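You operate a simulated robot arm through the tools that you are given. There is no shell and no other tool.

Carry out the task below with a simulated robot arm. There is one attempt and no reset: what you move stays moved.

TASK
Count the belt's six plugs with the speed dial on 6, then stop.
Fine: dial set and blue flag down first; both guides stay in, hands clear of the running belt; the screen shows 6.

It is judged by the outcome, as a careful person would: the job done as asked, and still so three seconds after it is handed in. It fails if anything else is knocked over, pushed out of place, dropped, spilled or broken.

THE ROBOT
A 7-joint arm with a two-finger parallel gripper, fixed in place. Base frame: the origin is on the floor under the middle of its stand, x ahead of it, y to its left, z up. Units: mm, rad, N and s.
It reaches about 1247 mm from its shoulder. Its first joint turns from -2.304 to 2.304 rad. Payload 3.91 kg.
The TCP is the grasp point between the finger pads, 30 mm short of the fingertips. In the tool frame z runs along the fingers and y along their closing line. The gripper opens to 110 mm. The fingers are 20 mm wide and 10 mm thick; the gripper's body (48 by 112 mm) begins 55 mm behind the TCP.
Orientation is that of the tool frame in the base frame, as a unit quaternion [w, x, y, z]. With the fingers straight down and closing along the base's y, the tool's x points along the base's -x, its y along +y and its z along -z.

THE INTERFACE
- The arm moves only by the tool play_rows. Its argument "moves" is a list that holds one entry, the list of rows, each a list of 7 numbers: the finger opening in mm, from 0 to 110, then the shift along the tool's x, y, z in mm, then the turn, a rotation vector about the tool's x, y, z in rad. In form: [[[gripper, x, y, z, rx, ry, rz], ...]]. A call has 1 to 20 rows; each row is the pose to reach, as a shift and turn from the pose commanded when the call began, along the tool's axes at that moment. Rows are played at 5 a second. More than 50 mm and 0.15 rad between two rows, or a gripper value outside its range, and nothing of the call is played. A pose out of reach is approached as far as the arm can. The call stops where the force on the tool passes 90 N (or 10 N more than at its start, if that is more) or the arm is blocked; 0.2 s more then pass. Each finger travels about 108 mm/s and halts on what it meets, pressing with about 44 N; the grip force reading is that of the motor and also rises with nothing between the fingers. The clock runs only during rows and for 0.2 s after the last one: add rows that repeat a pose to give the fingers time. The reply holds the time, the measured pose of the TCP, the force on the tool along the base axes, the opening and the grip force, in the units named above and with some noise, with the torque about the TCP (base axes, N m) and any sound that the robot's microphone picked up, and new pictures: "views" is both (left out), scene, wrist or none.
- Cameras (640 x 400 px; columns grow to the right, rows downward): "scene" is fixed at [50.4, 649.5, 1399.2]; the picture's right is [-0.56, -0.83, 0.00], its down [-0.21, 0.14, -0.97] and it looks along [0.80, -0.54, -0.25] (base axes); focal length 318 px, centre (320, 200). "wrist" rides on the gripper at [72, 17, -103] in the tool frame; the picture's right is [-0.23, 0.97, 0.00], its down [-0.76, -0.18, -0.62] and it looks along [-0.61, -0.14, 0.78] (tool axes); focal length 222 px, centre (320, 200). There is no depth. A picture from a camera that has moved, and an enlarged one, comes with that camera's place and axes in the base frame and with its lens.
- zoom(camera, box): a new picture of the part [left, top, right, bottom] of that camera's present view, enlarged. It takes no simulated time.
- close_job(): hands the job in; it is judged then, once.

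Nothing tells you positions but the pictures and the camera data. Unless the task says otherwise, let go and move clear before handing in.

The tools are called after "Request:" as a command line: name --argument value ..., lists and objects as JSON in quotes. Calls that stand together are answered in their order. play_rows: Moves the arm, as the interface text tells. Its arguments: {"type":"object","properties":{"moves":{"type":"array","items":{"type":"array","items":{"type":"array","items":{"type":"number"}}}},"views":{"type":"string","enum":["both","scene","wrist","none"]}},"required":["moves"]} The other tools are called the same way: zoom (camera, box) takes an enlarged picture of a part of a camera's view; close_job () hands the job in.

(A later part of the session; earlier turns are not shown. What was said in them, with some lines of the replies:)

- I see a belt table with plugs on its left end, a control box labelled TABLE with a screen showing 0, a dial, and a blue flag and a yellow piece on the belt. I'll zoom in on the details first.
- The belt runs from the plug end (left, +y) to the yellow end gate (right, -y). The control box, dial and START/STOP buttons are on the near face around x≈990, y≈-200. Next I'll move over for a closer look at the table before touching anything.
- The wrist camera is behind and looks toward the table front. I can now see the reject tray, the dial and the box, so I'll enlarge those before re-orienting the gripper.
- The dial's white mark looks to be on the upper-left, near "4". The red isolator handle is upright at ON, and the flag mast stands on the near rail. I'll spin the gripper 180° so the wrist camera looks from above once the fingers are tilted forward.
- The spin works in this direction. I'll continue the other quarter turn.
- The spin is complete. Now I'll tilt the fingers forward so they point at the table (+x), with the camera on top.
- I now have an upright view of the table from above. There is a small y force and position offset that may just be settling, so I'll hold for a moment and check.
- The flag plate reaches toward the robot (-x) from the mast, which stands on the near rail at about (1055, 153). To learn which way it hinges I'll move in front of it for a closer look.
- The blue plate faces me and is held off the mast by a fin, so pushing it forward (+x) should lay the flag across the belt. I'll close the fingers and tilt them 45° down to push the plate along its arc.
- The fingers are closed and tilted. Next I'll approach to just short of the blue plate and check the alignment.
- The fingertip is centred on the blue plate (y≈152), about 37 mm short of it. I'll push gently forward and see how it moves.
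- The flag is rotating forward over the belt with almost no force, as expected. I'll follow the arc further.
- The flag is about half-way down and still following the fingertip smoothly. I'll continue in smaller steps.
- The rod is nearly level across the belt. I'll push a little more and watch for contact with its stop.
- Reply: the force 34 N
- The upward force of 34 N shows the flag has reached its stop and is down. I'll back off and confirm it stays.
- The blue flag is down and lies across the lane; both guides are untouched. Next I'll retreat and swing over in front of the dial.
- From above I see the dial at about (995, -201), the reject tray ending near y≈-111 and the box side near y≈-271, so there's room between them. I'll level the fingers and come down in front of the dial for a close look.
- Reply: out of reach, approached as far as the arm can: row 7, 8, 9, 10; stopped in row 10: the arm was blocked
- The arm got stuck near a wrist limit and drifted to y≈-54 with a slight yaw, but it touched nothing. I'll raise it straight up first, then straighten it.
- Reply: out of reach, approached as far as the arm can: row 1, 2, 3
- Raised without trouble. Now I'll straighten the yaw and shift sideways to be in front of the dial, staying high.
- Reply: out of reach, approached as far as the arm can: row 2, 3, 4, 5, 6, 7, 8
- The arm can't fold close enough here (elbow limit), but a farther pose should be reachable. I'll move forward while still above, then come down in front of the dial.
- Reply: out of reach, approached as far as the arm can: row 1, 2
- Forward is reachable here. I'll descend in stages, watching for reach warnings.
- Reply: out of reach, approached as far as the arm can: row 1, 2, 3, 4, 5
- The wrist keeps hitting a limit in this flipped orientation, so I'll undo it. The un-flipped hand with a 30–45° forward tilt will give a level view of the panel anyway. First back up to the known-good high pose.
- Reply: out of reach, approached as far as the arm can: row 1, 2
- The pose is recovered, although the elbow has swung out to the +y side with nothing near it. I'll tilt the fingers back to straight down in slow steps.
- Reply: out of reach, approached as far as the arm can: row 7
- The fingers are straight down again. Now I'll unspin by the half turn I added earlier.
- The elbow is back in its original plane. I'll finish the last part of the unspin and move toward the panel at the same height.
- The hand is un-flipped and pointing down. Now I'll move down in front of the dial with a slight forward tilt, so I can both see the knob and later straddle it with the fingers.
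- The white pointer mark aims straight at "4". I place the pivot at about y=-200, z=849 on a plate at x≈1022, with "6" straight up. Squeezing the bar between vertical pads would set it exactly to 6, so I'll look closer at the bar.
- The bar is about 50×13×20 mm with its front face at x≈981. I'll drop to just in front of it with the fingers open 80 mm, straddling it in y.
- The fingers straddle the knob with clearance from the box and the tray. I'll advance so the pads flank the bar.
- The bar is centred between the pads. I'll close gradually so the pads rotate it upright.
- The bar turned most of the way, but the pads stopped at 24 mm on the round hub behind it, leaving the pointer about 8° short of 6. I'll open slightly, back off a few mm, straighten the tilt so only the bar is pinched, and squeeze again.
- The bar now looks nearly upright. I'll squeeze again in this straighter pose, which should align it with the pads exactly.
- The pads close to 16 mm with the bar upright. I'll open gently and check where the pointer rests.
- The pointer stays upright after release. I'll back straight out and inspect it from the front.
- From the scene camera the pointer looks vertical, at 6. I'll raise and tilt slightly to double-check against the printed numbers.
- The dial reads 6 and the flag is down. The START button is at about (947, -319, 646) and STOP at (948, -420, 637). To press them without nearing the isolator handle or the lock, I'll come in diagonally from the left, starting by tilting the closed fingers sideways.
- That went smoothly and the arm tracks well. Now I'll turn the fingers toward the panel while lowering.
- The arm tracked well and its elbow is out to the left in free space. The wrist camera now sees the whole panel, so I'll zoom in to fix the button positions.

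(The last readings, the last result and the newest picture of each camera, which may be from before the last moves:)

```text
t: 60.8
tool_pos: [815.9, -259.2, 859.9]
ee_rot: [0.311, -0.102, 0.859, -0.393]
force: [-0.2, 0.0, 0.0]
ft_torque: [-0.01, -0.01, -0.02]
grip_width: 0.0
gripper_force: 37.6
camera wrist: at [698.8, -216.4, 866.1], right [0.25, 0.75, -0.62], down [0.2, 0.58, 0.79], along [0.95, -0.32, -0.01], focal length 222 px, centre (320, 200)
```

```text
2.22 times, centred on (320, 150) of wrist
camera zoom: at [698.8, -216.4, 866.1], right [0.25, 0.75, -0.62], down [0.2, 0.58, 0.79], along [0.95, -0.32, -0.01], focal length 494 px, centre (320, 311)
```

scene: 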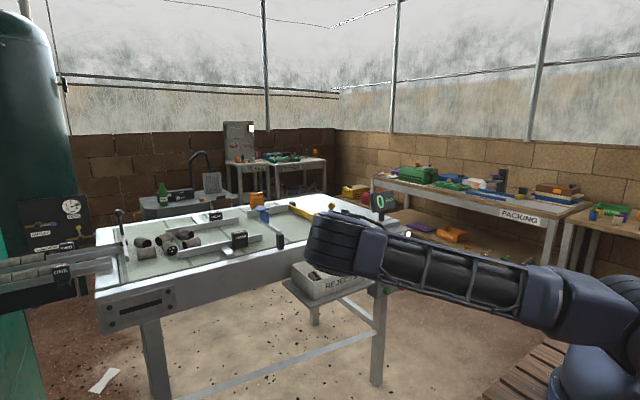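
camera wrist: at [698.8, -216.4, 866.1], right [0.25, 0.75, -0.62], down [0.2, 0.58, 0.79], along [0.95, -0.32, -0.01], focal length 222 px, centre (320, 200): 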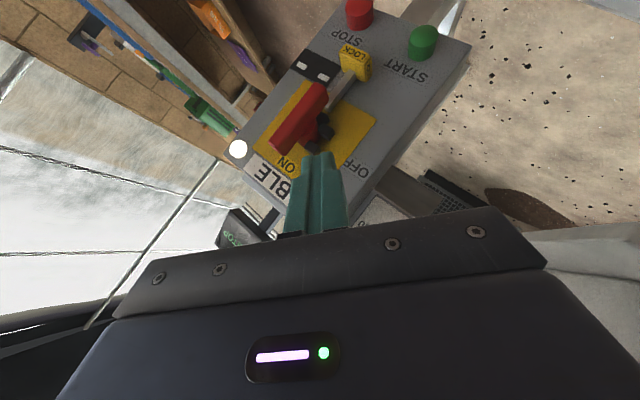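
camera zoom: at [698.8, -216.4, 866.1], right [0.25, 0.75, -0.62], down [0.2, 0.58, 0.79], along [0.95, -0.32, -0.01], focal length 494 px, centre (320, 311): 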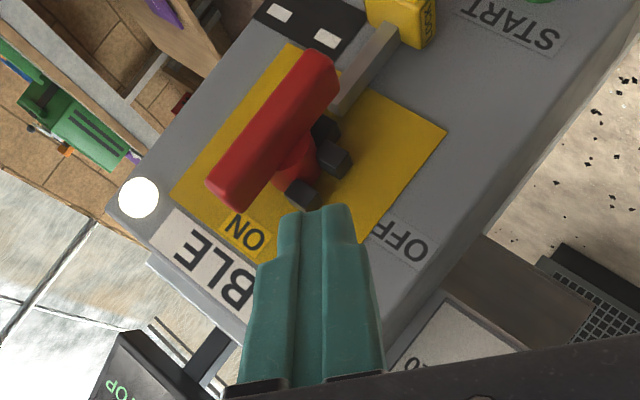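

START's front face is at about (934, -317, 639) and STOP's at (934, -418, 632). I'll lower first, well clear of the handle, and check the tracking.

Request:
play_rows --moves '[[[0, 16.4, 25.3, 19.7, 0, 0, 0], [0, 32.8, 50.7, 39.5, 0, 0, 0], [0, 49.2, 76, 59.2, 0, 0, 0], [0, 65.6, 101.4, 79, 0, 0, 0], [0, 82, 126.7, 98.7, 0, 0, 0], [0, 82, 126.7, 98.7, 0, 0, 0]]]'

```text
t: 62.2
tool_pos: [821.1, -269.6, 681.4]
ee_rot: [0.311, -0.101, 0.859, -0.393]
force: [-1.4, -0.1, -0.4]
ft_torque: [-0.02, -0.02, 0.0]
grip_width: 0.0
gripper_force: 37.7
camera wrist: at [703.1, -226.4, 687.3], right [0.25, 0.75, -0.62], down [0.2, 0.58, 0.79], along [0.95, -0.32, -0.01], focal length 222 px, centre (320, 200)
```

scene: 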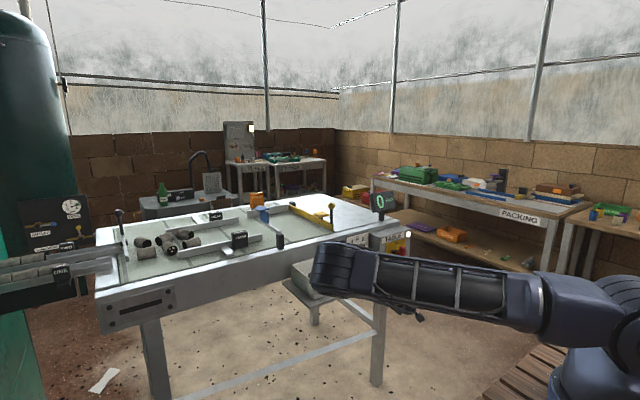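
wrist: 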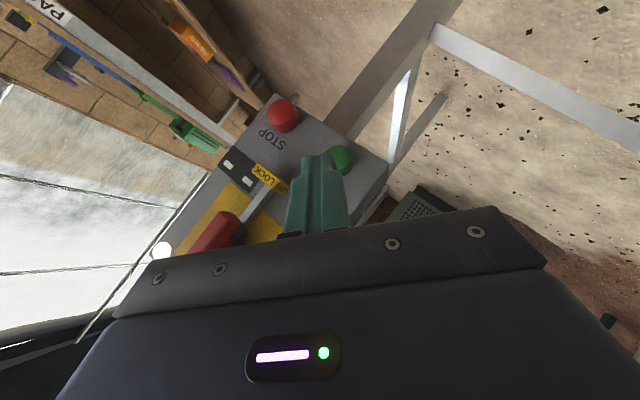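

The tracking is exact and START is right ahead of the fingertips. I'll move to about 30 mm in front of it.

Request:
play_rows --moves '[[[0, -9, 1.6, 23.7, 0, 0, 0], [0, -18, 3.1, 47.4, 0, 0, 0], [0, -27.2, 4.7, 71.1, 0, 0, 0], [0, -27.2, 4.7, 71.1, 0, 0, 0]]]' --views "wrist"

Request:
zoom --camera "wrist" --box '[230, 70, 410, 240]'

```text
t: 63.2
tool_pos: [887.2, -297.7, 653.7]
ee_rot: [0.311, -0.102, 0.86, -0.392]
force: [-1.0, 0.2, 0.5]
ft_torque: [0.0, 0.0, 0.0]
grip_width: 0.0
gripper_force: 37.7
camera wrist: at [768.8, -255.3, 659.8], right [0.25, 0.75, -0.62], down [0.2, 0.58, 0.79], along [0.95, -0.32, -0.01], focal length 222 px, centre (320, 200)
```

wrist: 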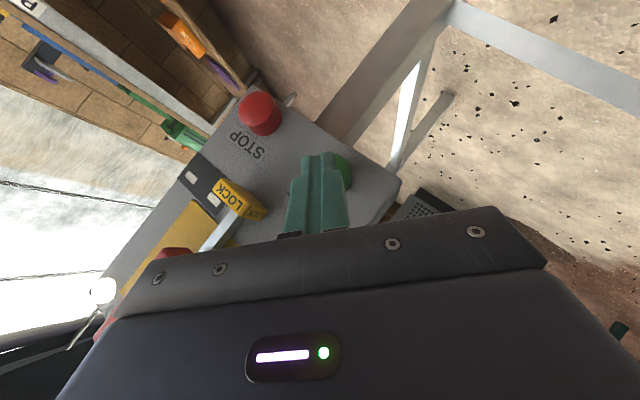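

```text
2.35 times, centred on (320, 155) of wrist
camera zoom: at [768.8, -255.3, 659.8], right [0.25, 0.75, -0.62], down [0.2, 0.58, 0.79], along [0.95, -0.32, -0.01], focal length 523 px, centre (320, 306)
```

zoom: 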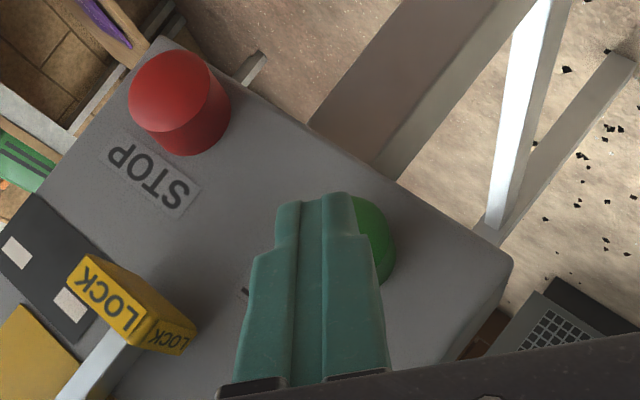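

The fingertip is lined up on START, and dial, flag and guides are set. I'll ease forward onto the button.

Request:
play_rows --moves '[[[0, -9.4, 0.8, 7.4, 0, 0, 0], [0, -14.1, 1.2, 11.1, 0, 0, 0], [0, -16.5, 1.4, 12.9, 0, 0, 0], [0, -18.8, 1.7, 14.7, 0, 0, 0]]]'

Request:
zoom --camera "scene" --box '[350, 180, 420, 230]'

```text
t: 64.2
tool_pos: [909.3, -298.9, 652.5]
ee_rot: [0.311, -0.103, 0.86, -0.392]
force: [-1.2, -0.1, 0.0]
ft_torque: [-0.01, 0.01, -0.02]
grip_width: 0.1
gripper_force: 37.6
camera wrist: at [792.0, -254.9, 659.8], right [0.25, 0.75, -0.62], down [0.2, 0.58, 0.79], along [0.95, -0.32, -0.01], focal length 222 px, centre (320, 200)
```

scene: 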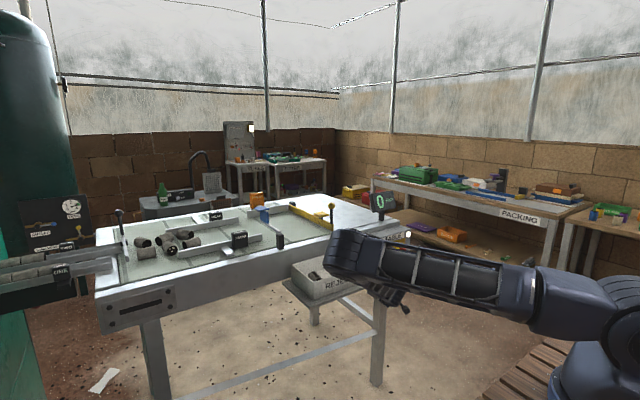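
wrist: 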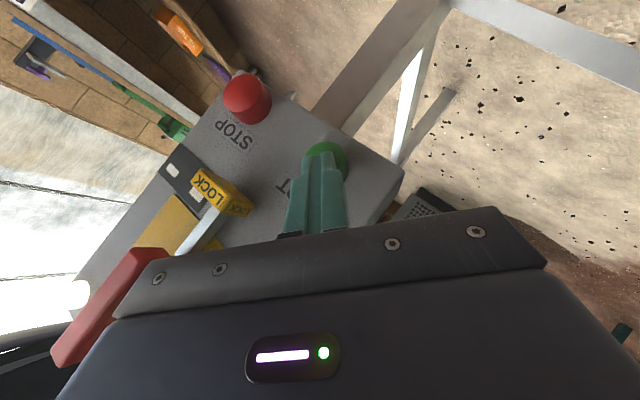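

```text
8.00 times, centred on (385, 205) of scene
camera zoom: at [50.4, 649.5, 1399.2], right [-0.56, -0.83, 0.0], down [-0.21, 0.14, -0.97], along [0.8, -0.54, -0.25], focal length 2547 px, centre (-200, 160)
```

zoom: 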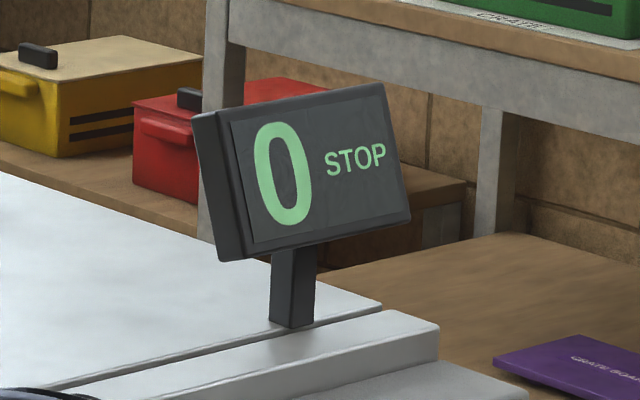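

No contact yet. I'll continue with smaller steps.

Request:
play_rows --moves '[[[0, -2.4, 0.2, 1.8, 0, 0, 0], [0, -4.7, 0.4, 3.7, 0, 0, 0]]]' --views "none"

Request:
zoom --camera "scene" --box '[350, 180, 420, 230]'

Request:
zoom --camera "wrist" --box '[230, 70, 410, 240]'

```text
t: 64.8
tool_pos: [915.6, -297.2, 653.3]
ee_rot: [0.309, -0.102, 0.86, -0.394]
force: [-13.1, 4.5, 0.6]
ft_torque: [-0.01, 0.13, -0.07]
grip_width: 0.0
gripper_force: 38.0
heard: click
```

```text
8.00 times, centred on (385, 205) of scene
camera zoom: at [50.4, 649.5, 1399.2], right [-0.56, -0.83, 0.0], down [-0.21, 0.14, -0.97], along [0.8, -0.54, -0.25], focal length 2547 px, centre (-200, 160)
```

zoom: 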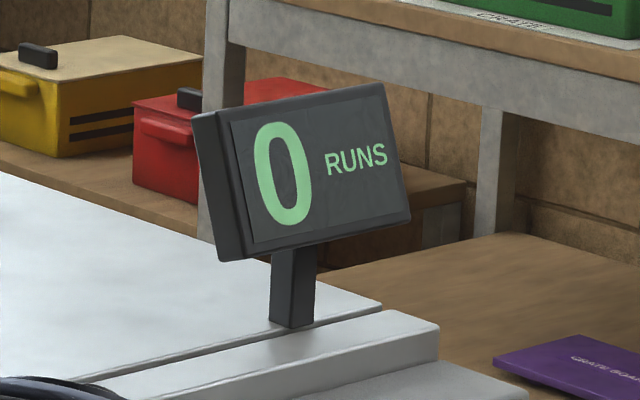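

```text
2.35 times, centred on (320, 155) of wrist
camera zoom: at [798.0, -254.9, 659.8], right [0.25, 0.75, -0.62], down [0.2, 0.58, 0.79], along [0.95, -0.32, -0.01], focal length 523 px, centre (320, 306)
```

zoom: 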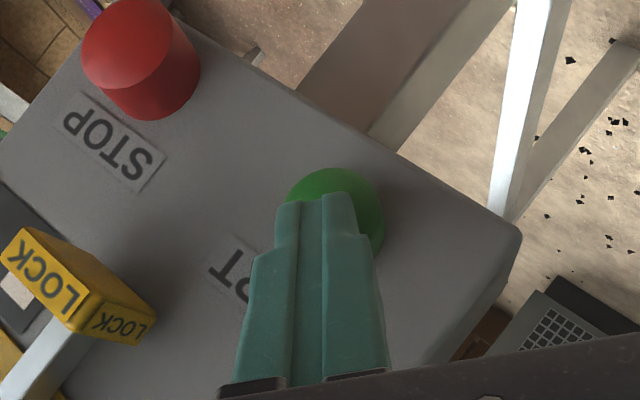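

It clicked and the screen shows RUNS. I'll back off, slide over to stand just in front of STOP, and watch the count.

Request:
play_rows --moves '[[[0, 19.6, -1.7, -15.4, 0, 0, 0], [0, 34.8, -23, 6.4, 0, 0, 0], [0, 50, -44.3, 28.2, 0, 0, 0], [0, 65.2, -65.6, 50, 0, 0, 0], [0, 65.2, -65.6, 50, 0, 0, 0]]]'

Request:
zoom --camera "scene" --box '[90, 180, 420, 300]'

Request:
zoom --camera "wrist" --box '[200, 60, 420, 240]'

```text
t: 66.0
tool_pos: [892.0, -396.2, 647.5]
ee_rot: [0.312, -0.103, 0.86, -0.391]
force: [-0.1, 0.1, 0.3]
ft_torque: [-0.03, -0.05, -0.02]
grip_width: 0.2
gripper_force: 37.6
camera wrist: at [774.2, -354.6, 652.0], right [0.25, 0.75, -0.62], down [0.2, 0.58, 0.79], along [0.95, -0.32, -0.01], focal length 222 px, centre (320, 200)
```

scene: 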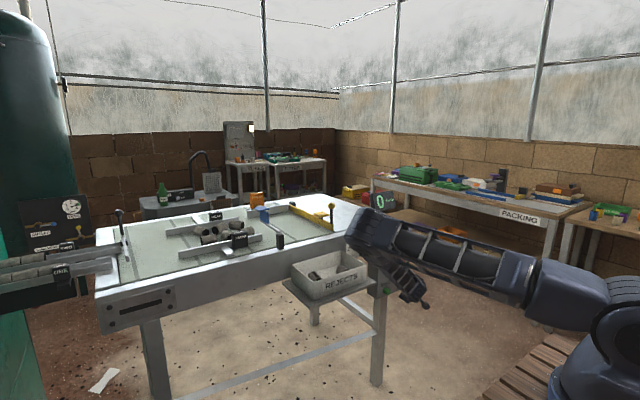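
wrist: 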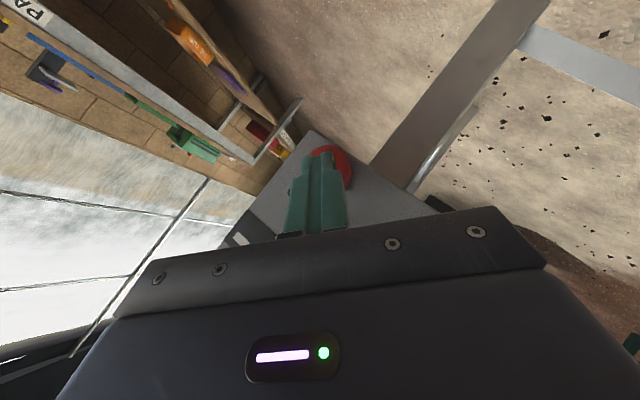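

```text
1.94 times, centred on (255, 240) of scene
camera zoom: at [50.4, 649.5, 1399.2], right [-0.56, -0.83, 0.0], down [-0.21, 0.14, -0.97], along [0.8, -0.54, -0.25], focal length 617 px, centre (446, 122)
```

zoom: 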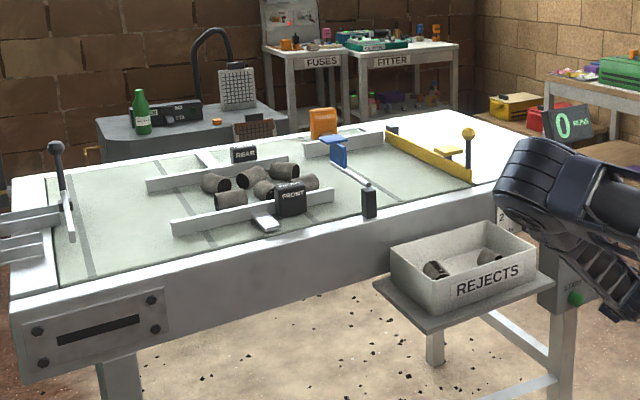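

```text
2.22 times, centred on (310, 150) of wrist
camera zoom: at [774.2, -354.6, 652.0], right [0.25, 0.75, -0.62], down [0.2, 0.58, 0.79], along [0.95, -0.32, -0.01], focal length 494 px, centre (342, 311)
```

zoom: 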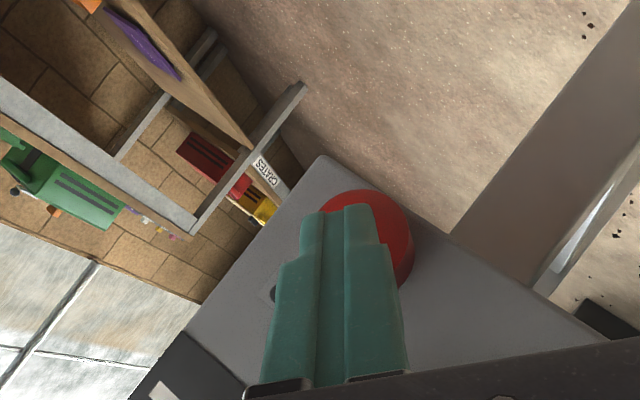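

I'm parked in front of STOP and the plugs are moving down the lane toward the flag, with the screen at 0 RUNS. I'll wait and watch.

Request:
play_rows --moves '[[[0, 0, 0, 0, 0, 0, 0], [0, 0, 0, 0, 0, 0, 0], [0, 0, 0, 0, 0, 0, 0], [0, 0, 0, 0, 0, 0, 0], [0, 0, 0, 0, 0, 0, 0], [0, 0, 0, 0, 0, 0, 0]]]' --views "scene"

Request:
zoom --camera "scene" --box '[180, 170, 420, 270]'

```text
t: 67.4
tool_pos: [892.3, -397.2, 646.0]
ee_rot: [0.311, -0.103, 0.859, -0.392]
force: [-0.1, -0.2, 0.0]
ft_torque: [-0.02, 0.01, -0.03]
grip_width: 0.0
gripper_force: 38.4
```

scene: 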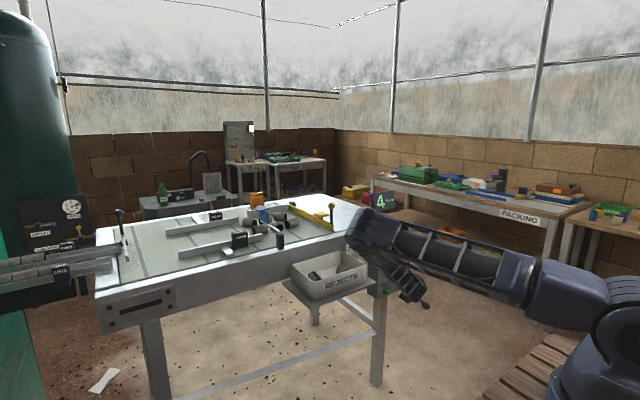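

```text
2.67 times, centred on (300, 220) of scene
camera zoom: at [50.4, 649.5, 1399.2], right [-0.56, -0.83, 0.0], down [-0.21, 0.14, -0.97], along [0.8, -0.54, -0.25], focal length 849 px, centre (373, 147)
```

zoom: 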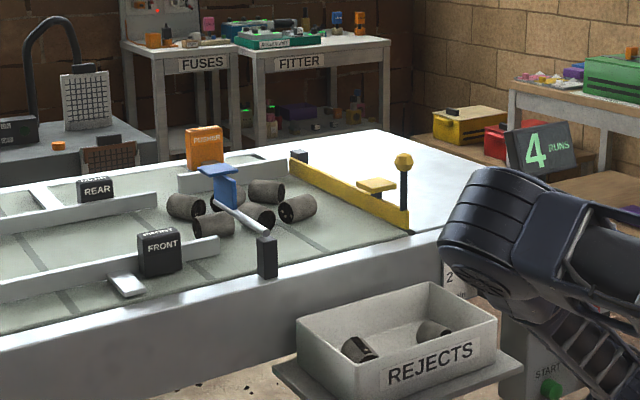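

The count is 4 and still rising. I'll wait a little more in small steps.

Request:
play_rows --moves '[[[0, 0, 0, 0, 0, 0, 0]]]' --views "none"

Request:
zoom --camera "scene" --box '[180, 170, 420, 270]'

```text
t: 67.8
tool_pos: [892.1, -397.1, 646.8]
ee_rot: [0.311, -0.102, 0.859, -0.393]
force: [0.6, -0.9, -0.7]
ft_torque: [0.04, -0.03, 0.0]
grip_width: 0.0
gripper_force: 37.3
```

```text
2.67 times, centred on (300, 220) of scene
camera zoom: at [50.4, 649.5, 1399.2], right [-0.56, -0.83, 0.0], down [-0.21, 0.14, -0.97], along [0.8, -0.54, -0.25], focal length 849 px, centre (373, 147)
```

zoom: 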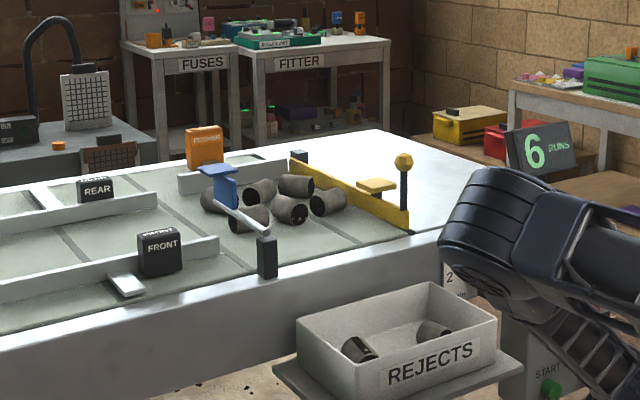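

The screen shows 6. Pressing STOP now.

Request:
play_rows --moves '[[[0, -10.2, 0.9, 8, 0, 0, 0], [0, -16.5, 1.4, 12.9, 0, 0, 0], [0, -19.6, 1.7, 15.4, 0, 0, 0]]]' --views "none"

Request:
zoom --camera "scene" --box '[180, 170, 420, 270]'

```text
t: 68.6
tool_pos: [917.4, -398.9, 646.1]
ee_rot: [0.311, -0.102, 0.86, -0.393]
force: [-14.3, 4.5, 4.0]
ft_torque: [0.02, 0.12, -0.08]
grip_width: 0.1
gripper_force: 37.4
heard: click
```

```text
2.67 times, centred on (300, 220) of scene
camera zoom: at [50.4, 649.5, 1399.2], right [-0.56, -0.83, 0.0], down [-0.21, 0.14, -0.97], along [0.8, -0.54, -0.25], focal length 849 px, centre (373, 147)
```

zoom: 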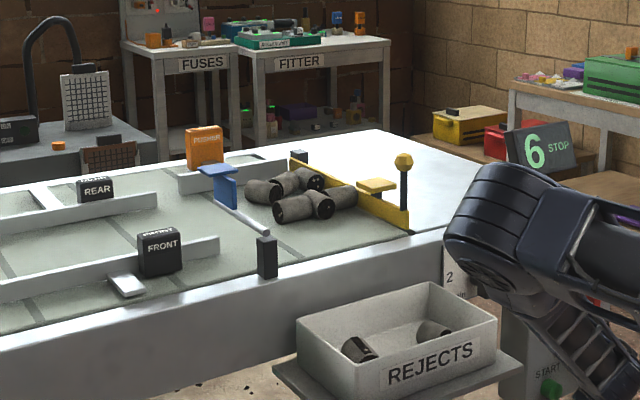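

The screen reads 6 STOP and the belt has stopped with all six plugs resting against the yellow gate. I'll back away from the panel.

Request:
play_rows --moves '[[[0, 15.7, -1.4, -12.3, 0, 0, 0], [0, 39.2, -3.4, -30.7, 0, 0, 0], [0, 62.8, -5.5, -49.1, 0, 0, 0], [0, 86.4, -7.6, -67.5, 0, 0, 0], [0, 94.2, -8.3, -73.7, 0, 0, 0], [0, 94.2, -8.3, -73.7, 0, 0, 0], [0, 94.2, -8.3, -73.7, 0, 0, 0]]]'

Request:
zoom --camera "scene" --box '[90, 170, 420, 300]'

Request:
zoom --camera "wrist" --box '[130, 40, 450, 240]'

Request:
zoom --camera "scene" --box '[350, 180, 420, 230]'

```text
t: 70.2
tool_pos: [796.8, -398.2, 645.8]
ee_rot: [0.311, -0.103, 0.86, -0.392]
force: [-0.4, -0.4, 0.2]
ft_torque: [0.0, 0.01, -0.01]
grip_width: 0.2
gripper_force: 38.1
camera wrist: at [678.6, -355.6, 652.0], right [0.25, 0.75, -0.62], down [0.2, 0.58, 0.79], along [0.95, -0.32, -0.01], focal length 222 px, centre (320, 200)
```

scene: 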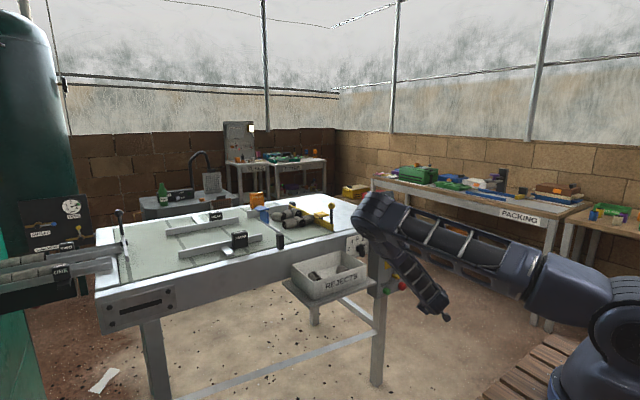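
wrist: 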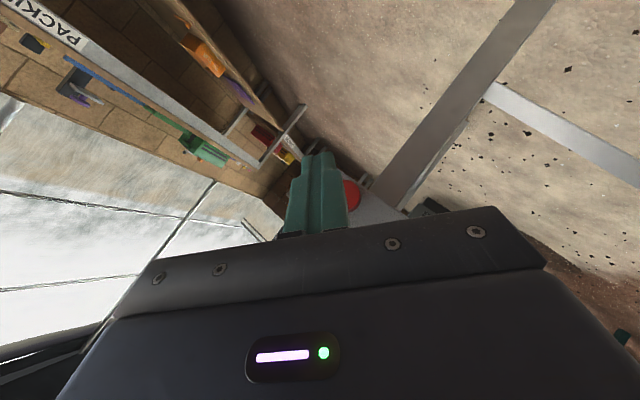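

```text
1.94 times, centred on (255, 235) of scene
camera zoom: at [50.4, 649.5, 1399.2], right [-0.56, -0.83, 0.0], down [-0.21, 0.14, -0.97], along [0.8, -0.54, -0.25], focal length 617 px, centre (446, 132)
```

zoom: 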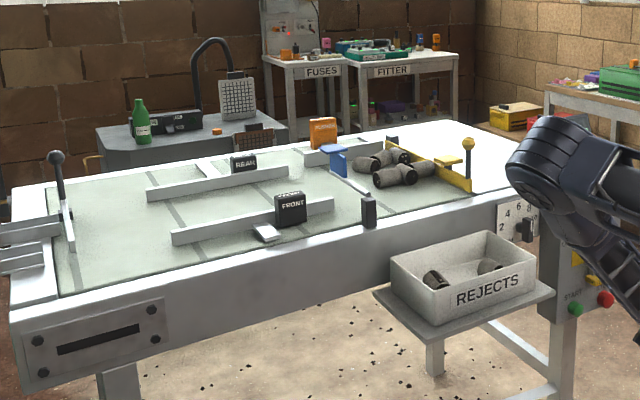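

```text
2.00 times, centred on (290, 140) of wrist
camera zoom: at [678.6, -355.6, 652.0], right [0.25, 0.75, -0.62], down [0.2, 0.58, 0.79], along [0.95, -0.32, -0.01], focal length 444 px, centre (380, 320)
```

zoom: 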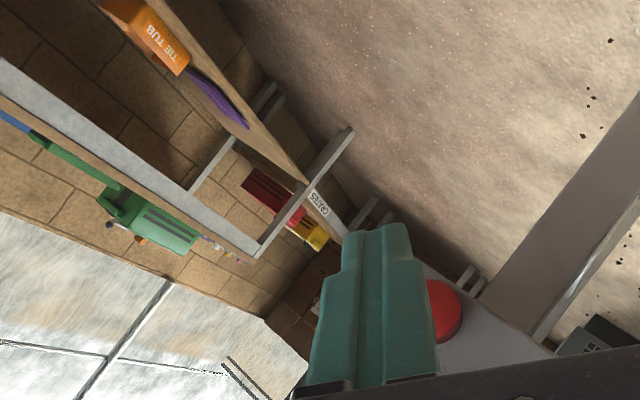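

```text
8.00 times, centred on (385, 205) of scene
camera zoom: at [50.4, 649.5, 1399.2], right [-0.56, -0.83, 0.0], down [-0.21, 0.14, -0.97], along [0.8, -0.54, -0.25], focal length 2547 px, centre (-200, 160)
```

zoom: 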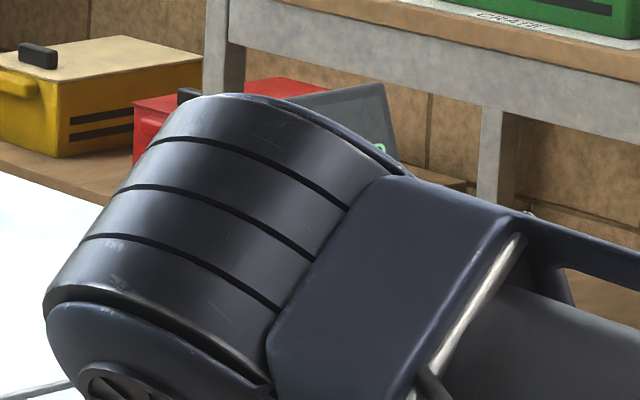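

The elbow now hides the screen from the scene camera. I'll shift forward a little, still well away from the buttons, to confirm the final reading.

Request:
play_rows --moves '[[[0, -15.7, 1.4, 12.3, 0, 0, 0], [0, -31.4, 2.8, 24.6, 0, 0, 0], [0, -39.2, 3.4, 30.7, 0, 0, 0], [0, -39.2, 3.4, 30.7, 0, 0, 0], [0, -39.2, 3.4, 30.7, 0, 0, 0], [0, -39.2, 3.4, 30.7, 0, 0, 0], [0, -39.2, 3.4, 30.7, 0, 0, 0]]]' --views "scene"

Request:
zoom --camera "scene" --box '[180, 170, 420, 270]'

Request:
zoom --camera "scene" --box '[345, 220, 425, 300]'

```text
t: 71.8
tool_pos: [847.1, -401.0, 647.1]
ee_rot: [0.31, -0.102, 0.859, -0.394]
force: [0.7, -0.8, -0.3]
ft_torque: [0.0, -0.01, -0.02]
grip_width: 0.0
gripper_force: 38.3
```

scene: 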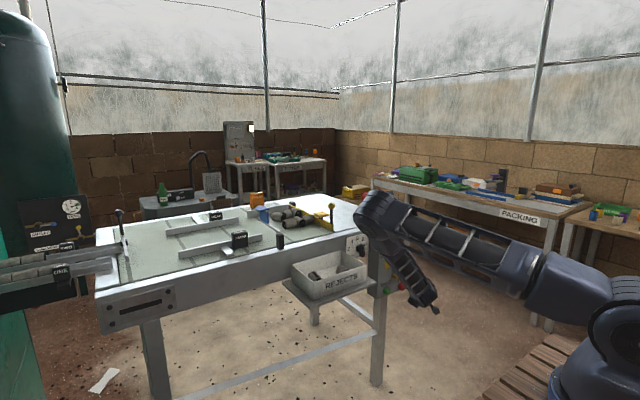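

```text
2.67 times, centred on (300, 220) of scene
camera zoom: at [50.4, 649.5, 1399.2], right [-0.56, -0.83, 0.0], down [-0.21, 0.14, -0.97], along [0.8, -0.54, -0.25], focal length 849 px, centre (373, 147)
```

zoom: 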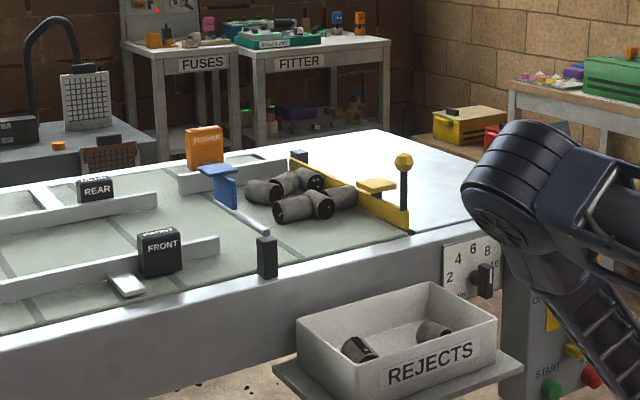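

```text
5.00 times, centred on (385, 260) of scene
camera zoom: at [50.4, 649.5, 1399.2], right [-0.56, -0.83, 0.0], down [-0.21, 0.14, -0.97], along [0.8, -0.54, -0.25], focal length 1592 px, centre (-5, -100)
```

zoom: 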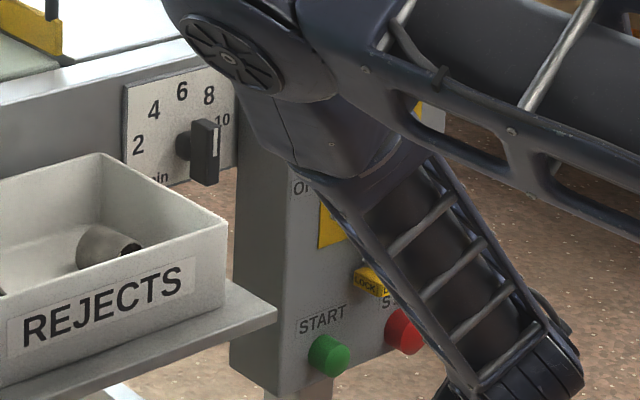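

The plugs haven't moved, the dial is on 6 and the flag is down, but the elbow still hides the screen. I'll retreat left and up to uncover it.

Request:
play_rows --moves '[[[0, 18, 0, -20, 0, 0, 0], [0, 8, 10, -50, 0, 0, 0], [0, -6, 22, -78, 0, 0, 0], [0, -20, 34, -102, 0, 0, 0], [0, -33.4, 46, -124.3, 0, 0, 0], [0, -33.4, 46, -124.3, 0, 0, 0]]]' --views "scene"

Request:
zoom --camera "scene" --box '[180, 170, 420, 270]'

```text
t: 73.2
tool_pos: [798.8, -279.8, 689.0]
ee_rot: [0.311, -0.102, 0.86, -0.392]
force: [0.2, 0.3, -0.1]
ft_torque: [0.0, 0.0, -0.02]
grip_width: 0.1
gripper_force: 37.5
```

scene: 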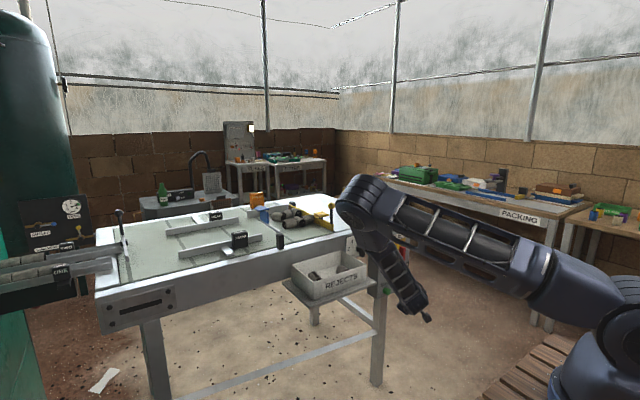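

```text
2.67 times, centred on (300, 220) of scene
camera zoom: at [50.4, 649.5, 1399.2], right [-0.56, -0.83, 0.0], down [-0.21, 0.14, -0.97], along [0.8, -0.54, -0.25], focal length 849 px, centre (373, 147)
```

zoom: 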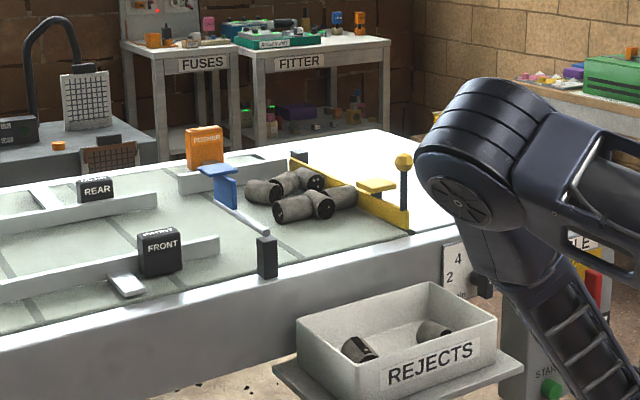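

Still hidden. I'll go back up along the path I came down, where the screen was visible before.

Request:
play_rows --moves '[[[0, -19.6, -22.2, -17.4, 0, 0, 0], [0, -39.3, -44.4, -34.8, 0, 0, 0], [0, -58.9, -66.7, -52.1, 0, 0, 0], [0, -78.6, -88.9, -69.5, 0, 0, 0], [0, -98.2, -111.1, -86.9, 0, 0, 0], [0, -98.2, -111.1, -86.9, 0, 0, 0], [0, -98.2, -111.1, -86.9, 0, 0, 0]]]'

Request:
zoom --camera "scene" --box '[180, 170, 420, 270]'

Request:
zoom --camera "wrist" --box '[180, 40, 460, 240]'

```text
t: 74.8
tool_pos: [814.6, -258.9, 859.6]
ee_rot: [0.31, -0.102, 0.86, -0.392]
force: [-0.8, -0.4, 0.0]
ft_torque: [0.0, -0.04, -0.03]
grip_width: 0.1
gripper_force: 38.1
camera wrist: at [696.9, -216.2, 865.9], right [0.25, 0.75, -0.62], down [0.2, 0.58, 0.79], along [0.95, -0.32, -0.01], focal length 222 px, centre (320, 200)
```

scene: 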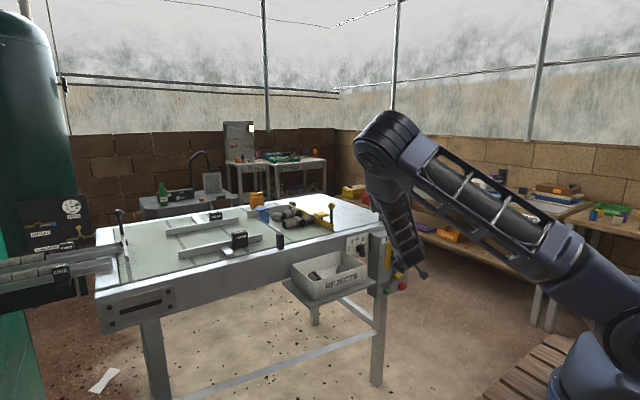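
wrist: 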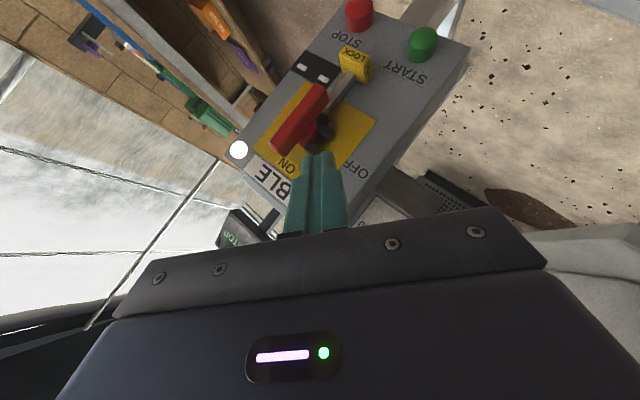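

```text
2.67 times, centred on (300, 220) of scene
camera zoom: at [50.4, 649.5, 1399.2], right [-0.56, -0.83, 0.0], down [-0.21, 0.14, -0.97], along [0.8, -0.54, -0.25], focal length 849 px, centre (373, 147)
```

zoom: 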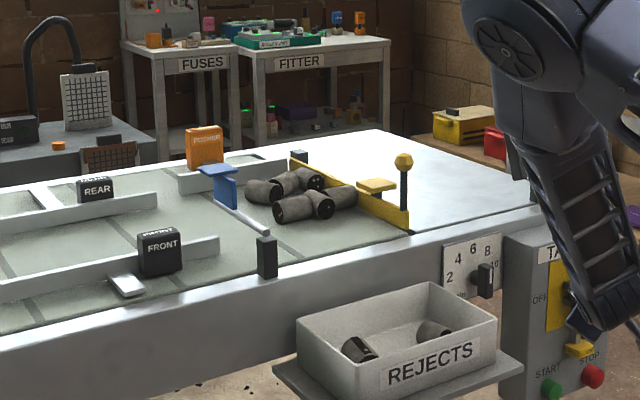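

```text
2.00 times, centred on (320, 140) of wrist
camera zoom: at [696.9, -216.2, 865.9], right [0.25, 0.75, -0.62], down [0.2, 0.58, 0.79], along [0.95, -0.32, -0.01], focal length 444 px, centre (320, 320)
```

zoom: 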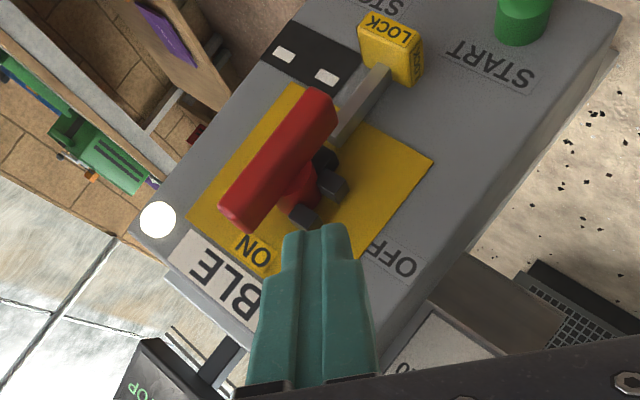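

The wrist camera shows STOP on the screen. I'll rise a little more to see the digit as well, moving only in free space.

Request:
play_rows --moves '[[[0, -12, -18, -23, 0, 0, 0], [0, -24, -36, -46, 0, 0, 0], [0, -36, -54, -69, 0, 0, 0], [0, -48, -72, -92, 0, 0, 0], [0, -60, -90, -115, 0, 0, 0], [0, -60, -90, -115, 0, 0, 0]]]'

Request:
zoom --camera "scene" --box '[330, 170, 430, 240]'

Request:
zoom --camera "wrist" --box '[130, 100, 330, 300]'

```text
t: 76.2
tool_pos: [784.6, -223.9, 1010.5]
ee_rot: [0.311, -0.101, 0.859, -0.394]
force: [0.2, -0.4, -1.1]
ft_torque: [0.04, 0.02, 0.02]
grip_width: 0.1
gripper_force: 37.2
camera wrist: at [666.9, -180.4, 1017.0], right [0.25, 0.75, -0.62], down [0.2, 0.58, 0.79], along [0.95, -0.32, -0.01], focal length 222 px, centre (320, 200)
```

scene: 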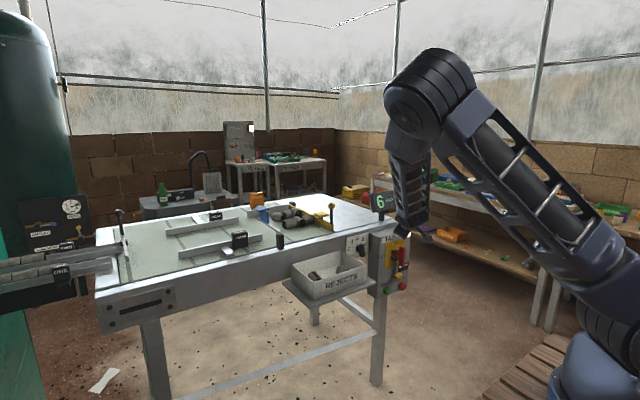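
wrist: 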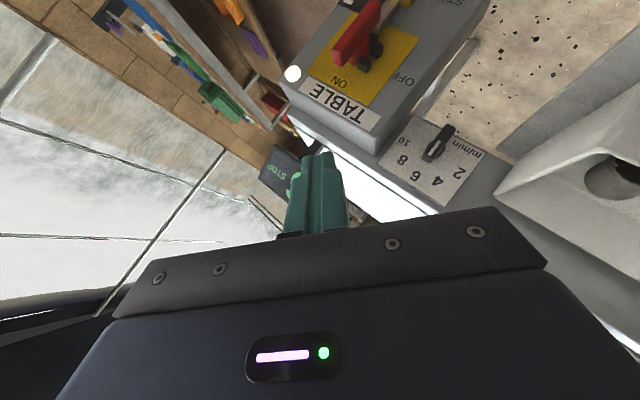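

```text
5.71 times, centred on (380, 205) of scene
camera zoom: at [50.4, 649.5, 1399.2], right [-0.56, -0.83, 0.0], down [-0.21, 0.14, -0.97], along [0.8, -0.54, -0.25], focal length 1819 px, centre (-23, 171)
```

zoom: 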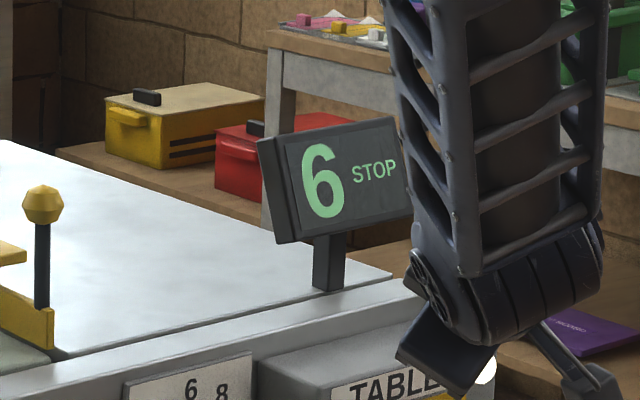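

```text
2.00 times, centred on (230, 200) of wrist
camera zoom: at [666.9, -180.4, 1017.0], right [0.25, 0.75, -0.62], down [0.2, 0.58, 0.79], along [0.95, -0.32, -0.01], focal length 444 px, centre (500, 200)
```

zoom: 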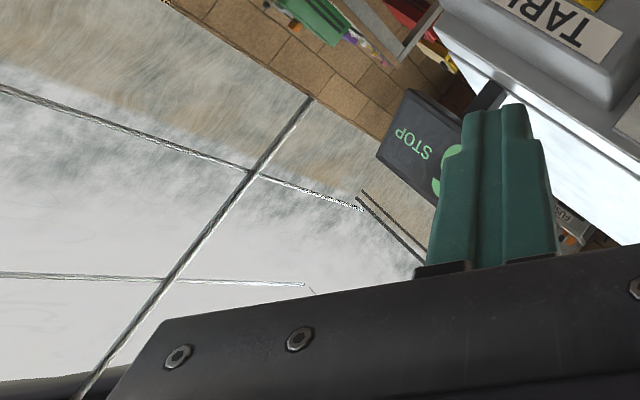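

The screen reads 6 STOP and the dial points at 6. The flag is down, both guides are in, and all six plugs rest on the stopped belt. The arm is clear of everything, so I'm handing the job in.

Request:
close_job

```text
The job is handed in.
```

The six plugs were counted with the speed dial on 6, and the belt is stopped. The screen reads "6 STOP".

- **Before starting:** I lowered the blue flag across the lane and set the dial to 6. The dial was on 4 at the start.
- **During the run:** both guides stayed in, and the arm stayed in front of the control panel, clear of the belt.
- **Now:** all six plugs are resting against the yellow end gate, and nothing else was moved. The arm is back from the table with its fingers closed and empty.

The arm hit a joint limit once while lining up for the dial and drifted sideways. It touched nothing.
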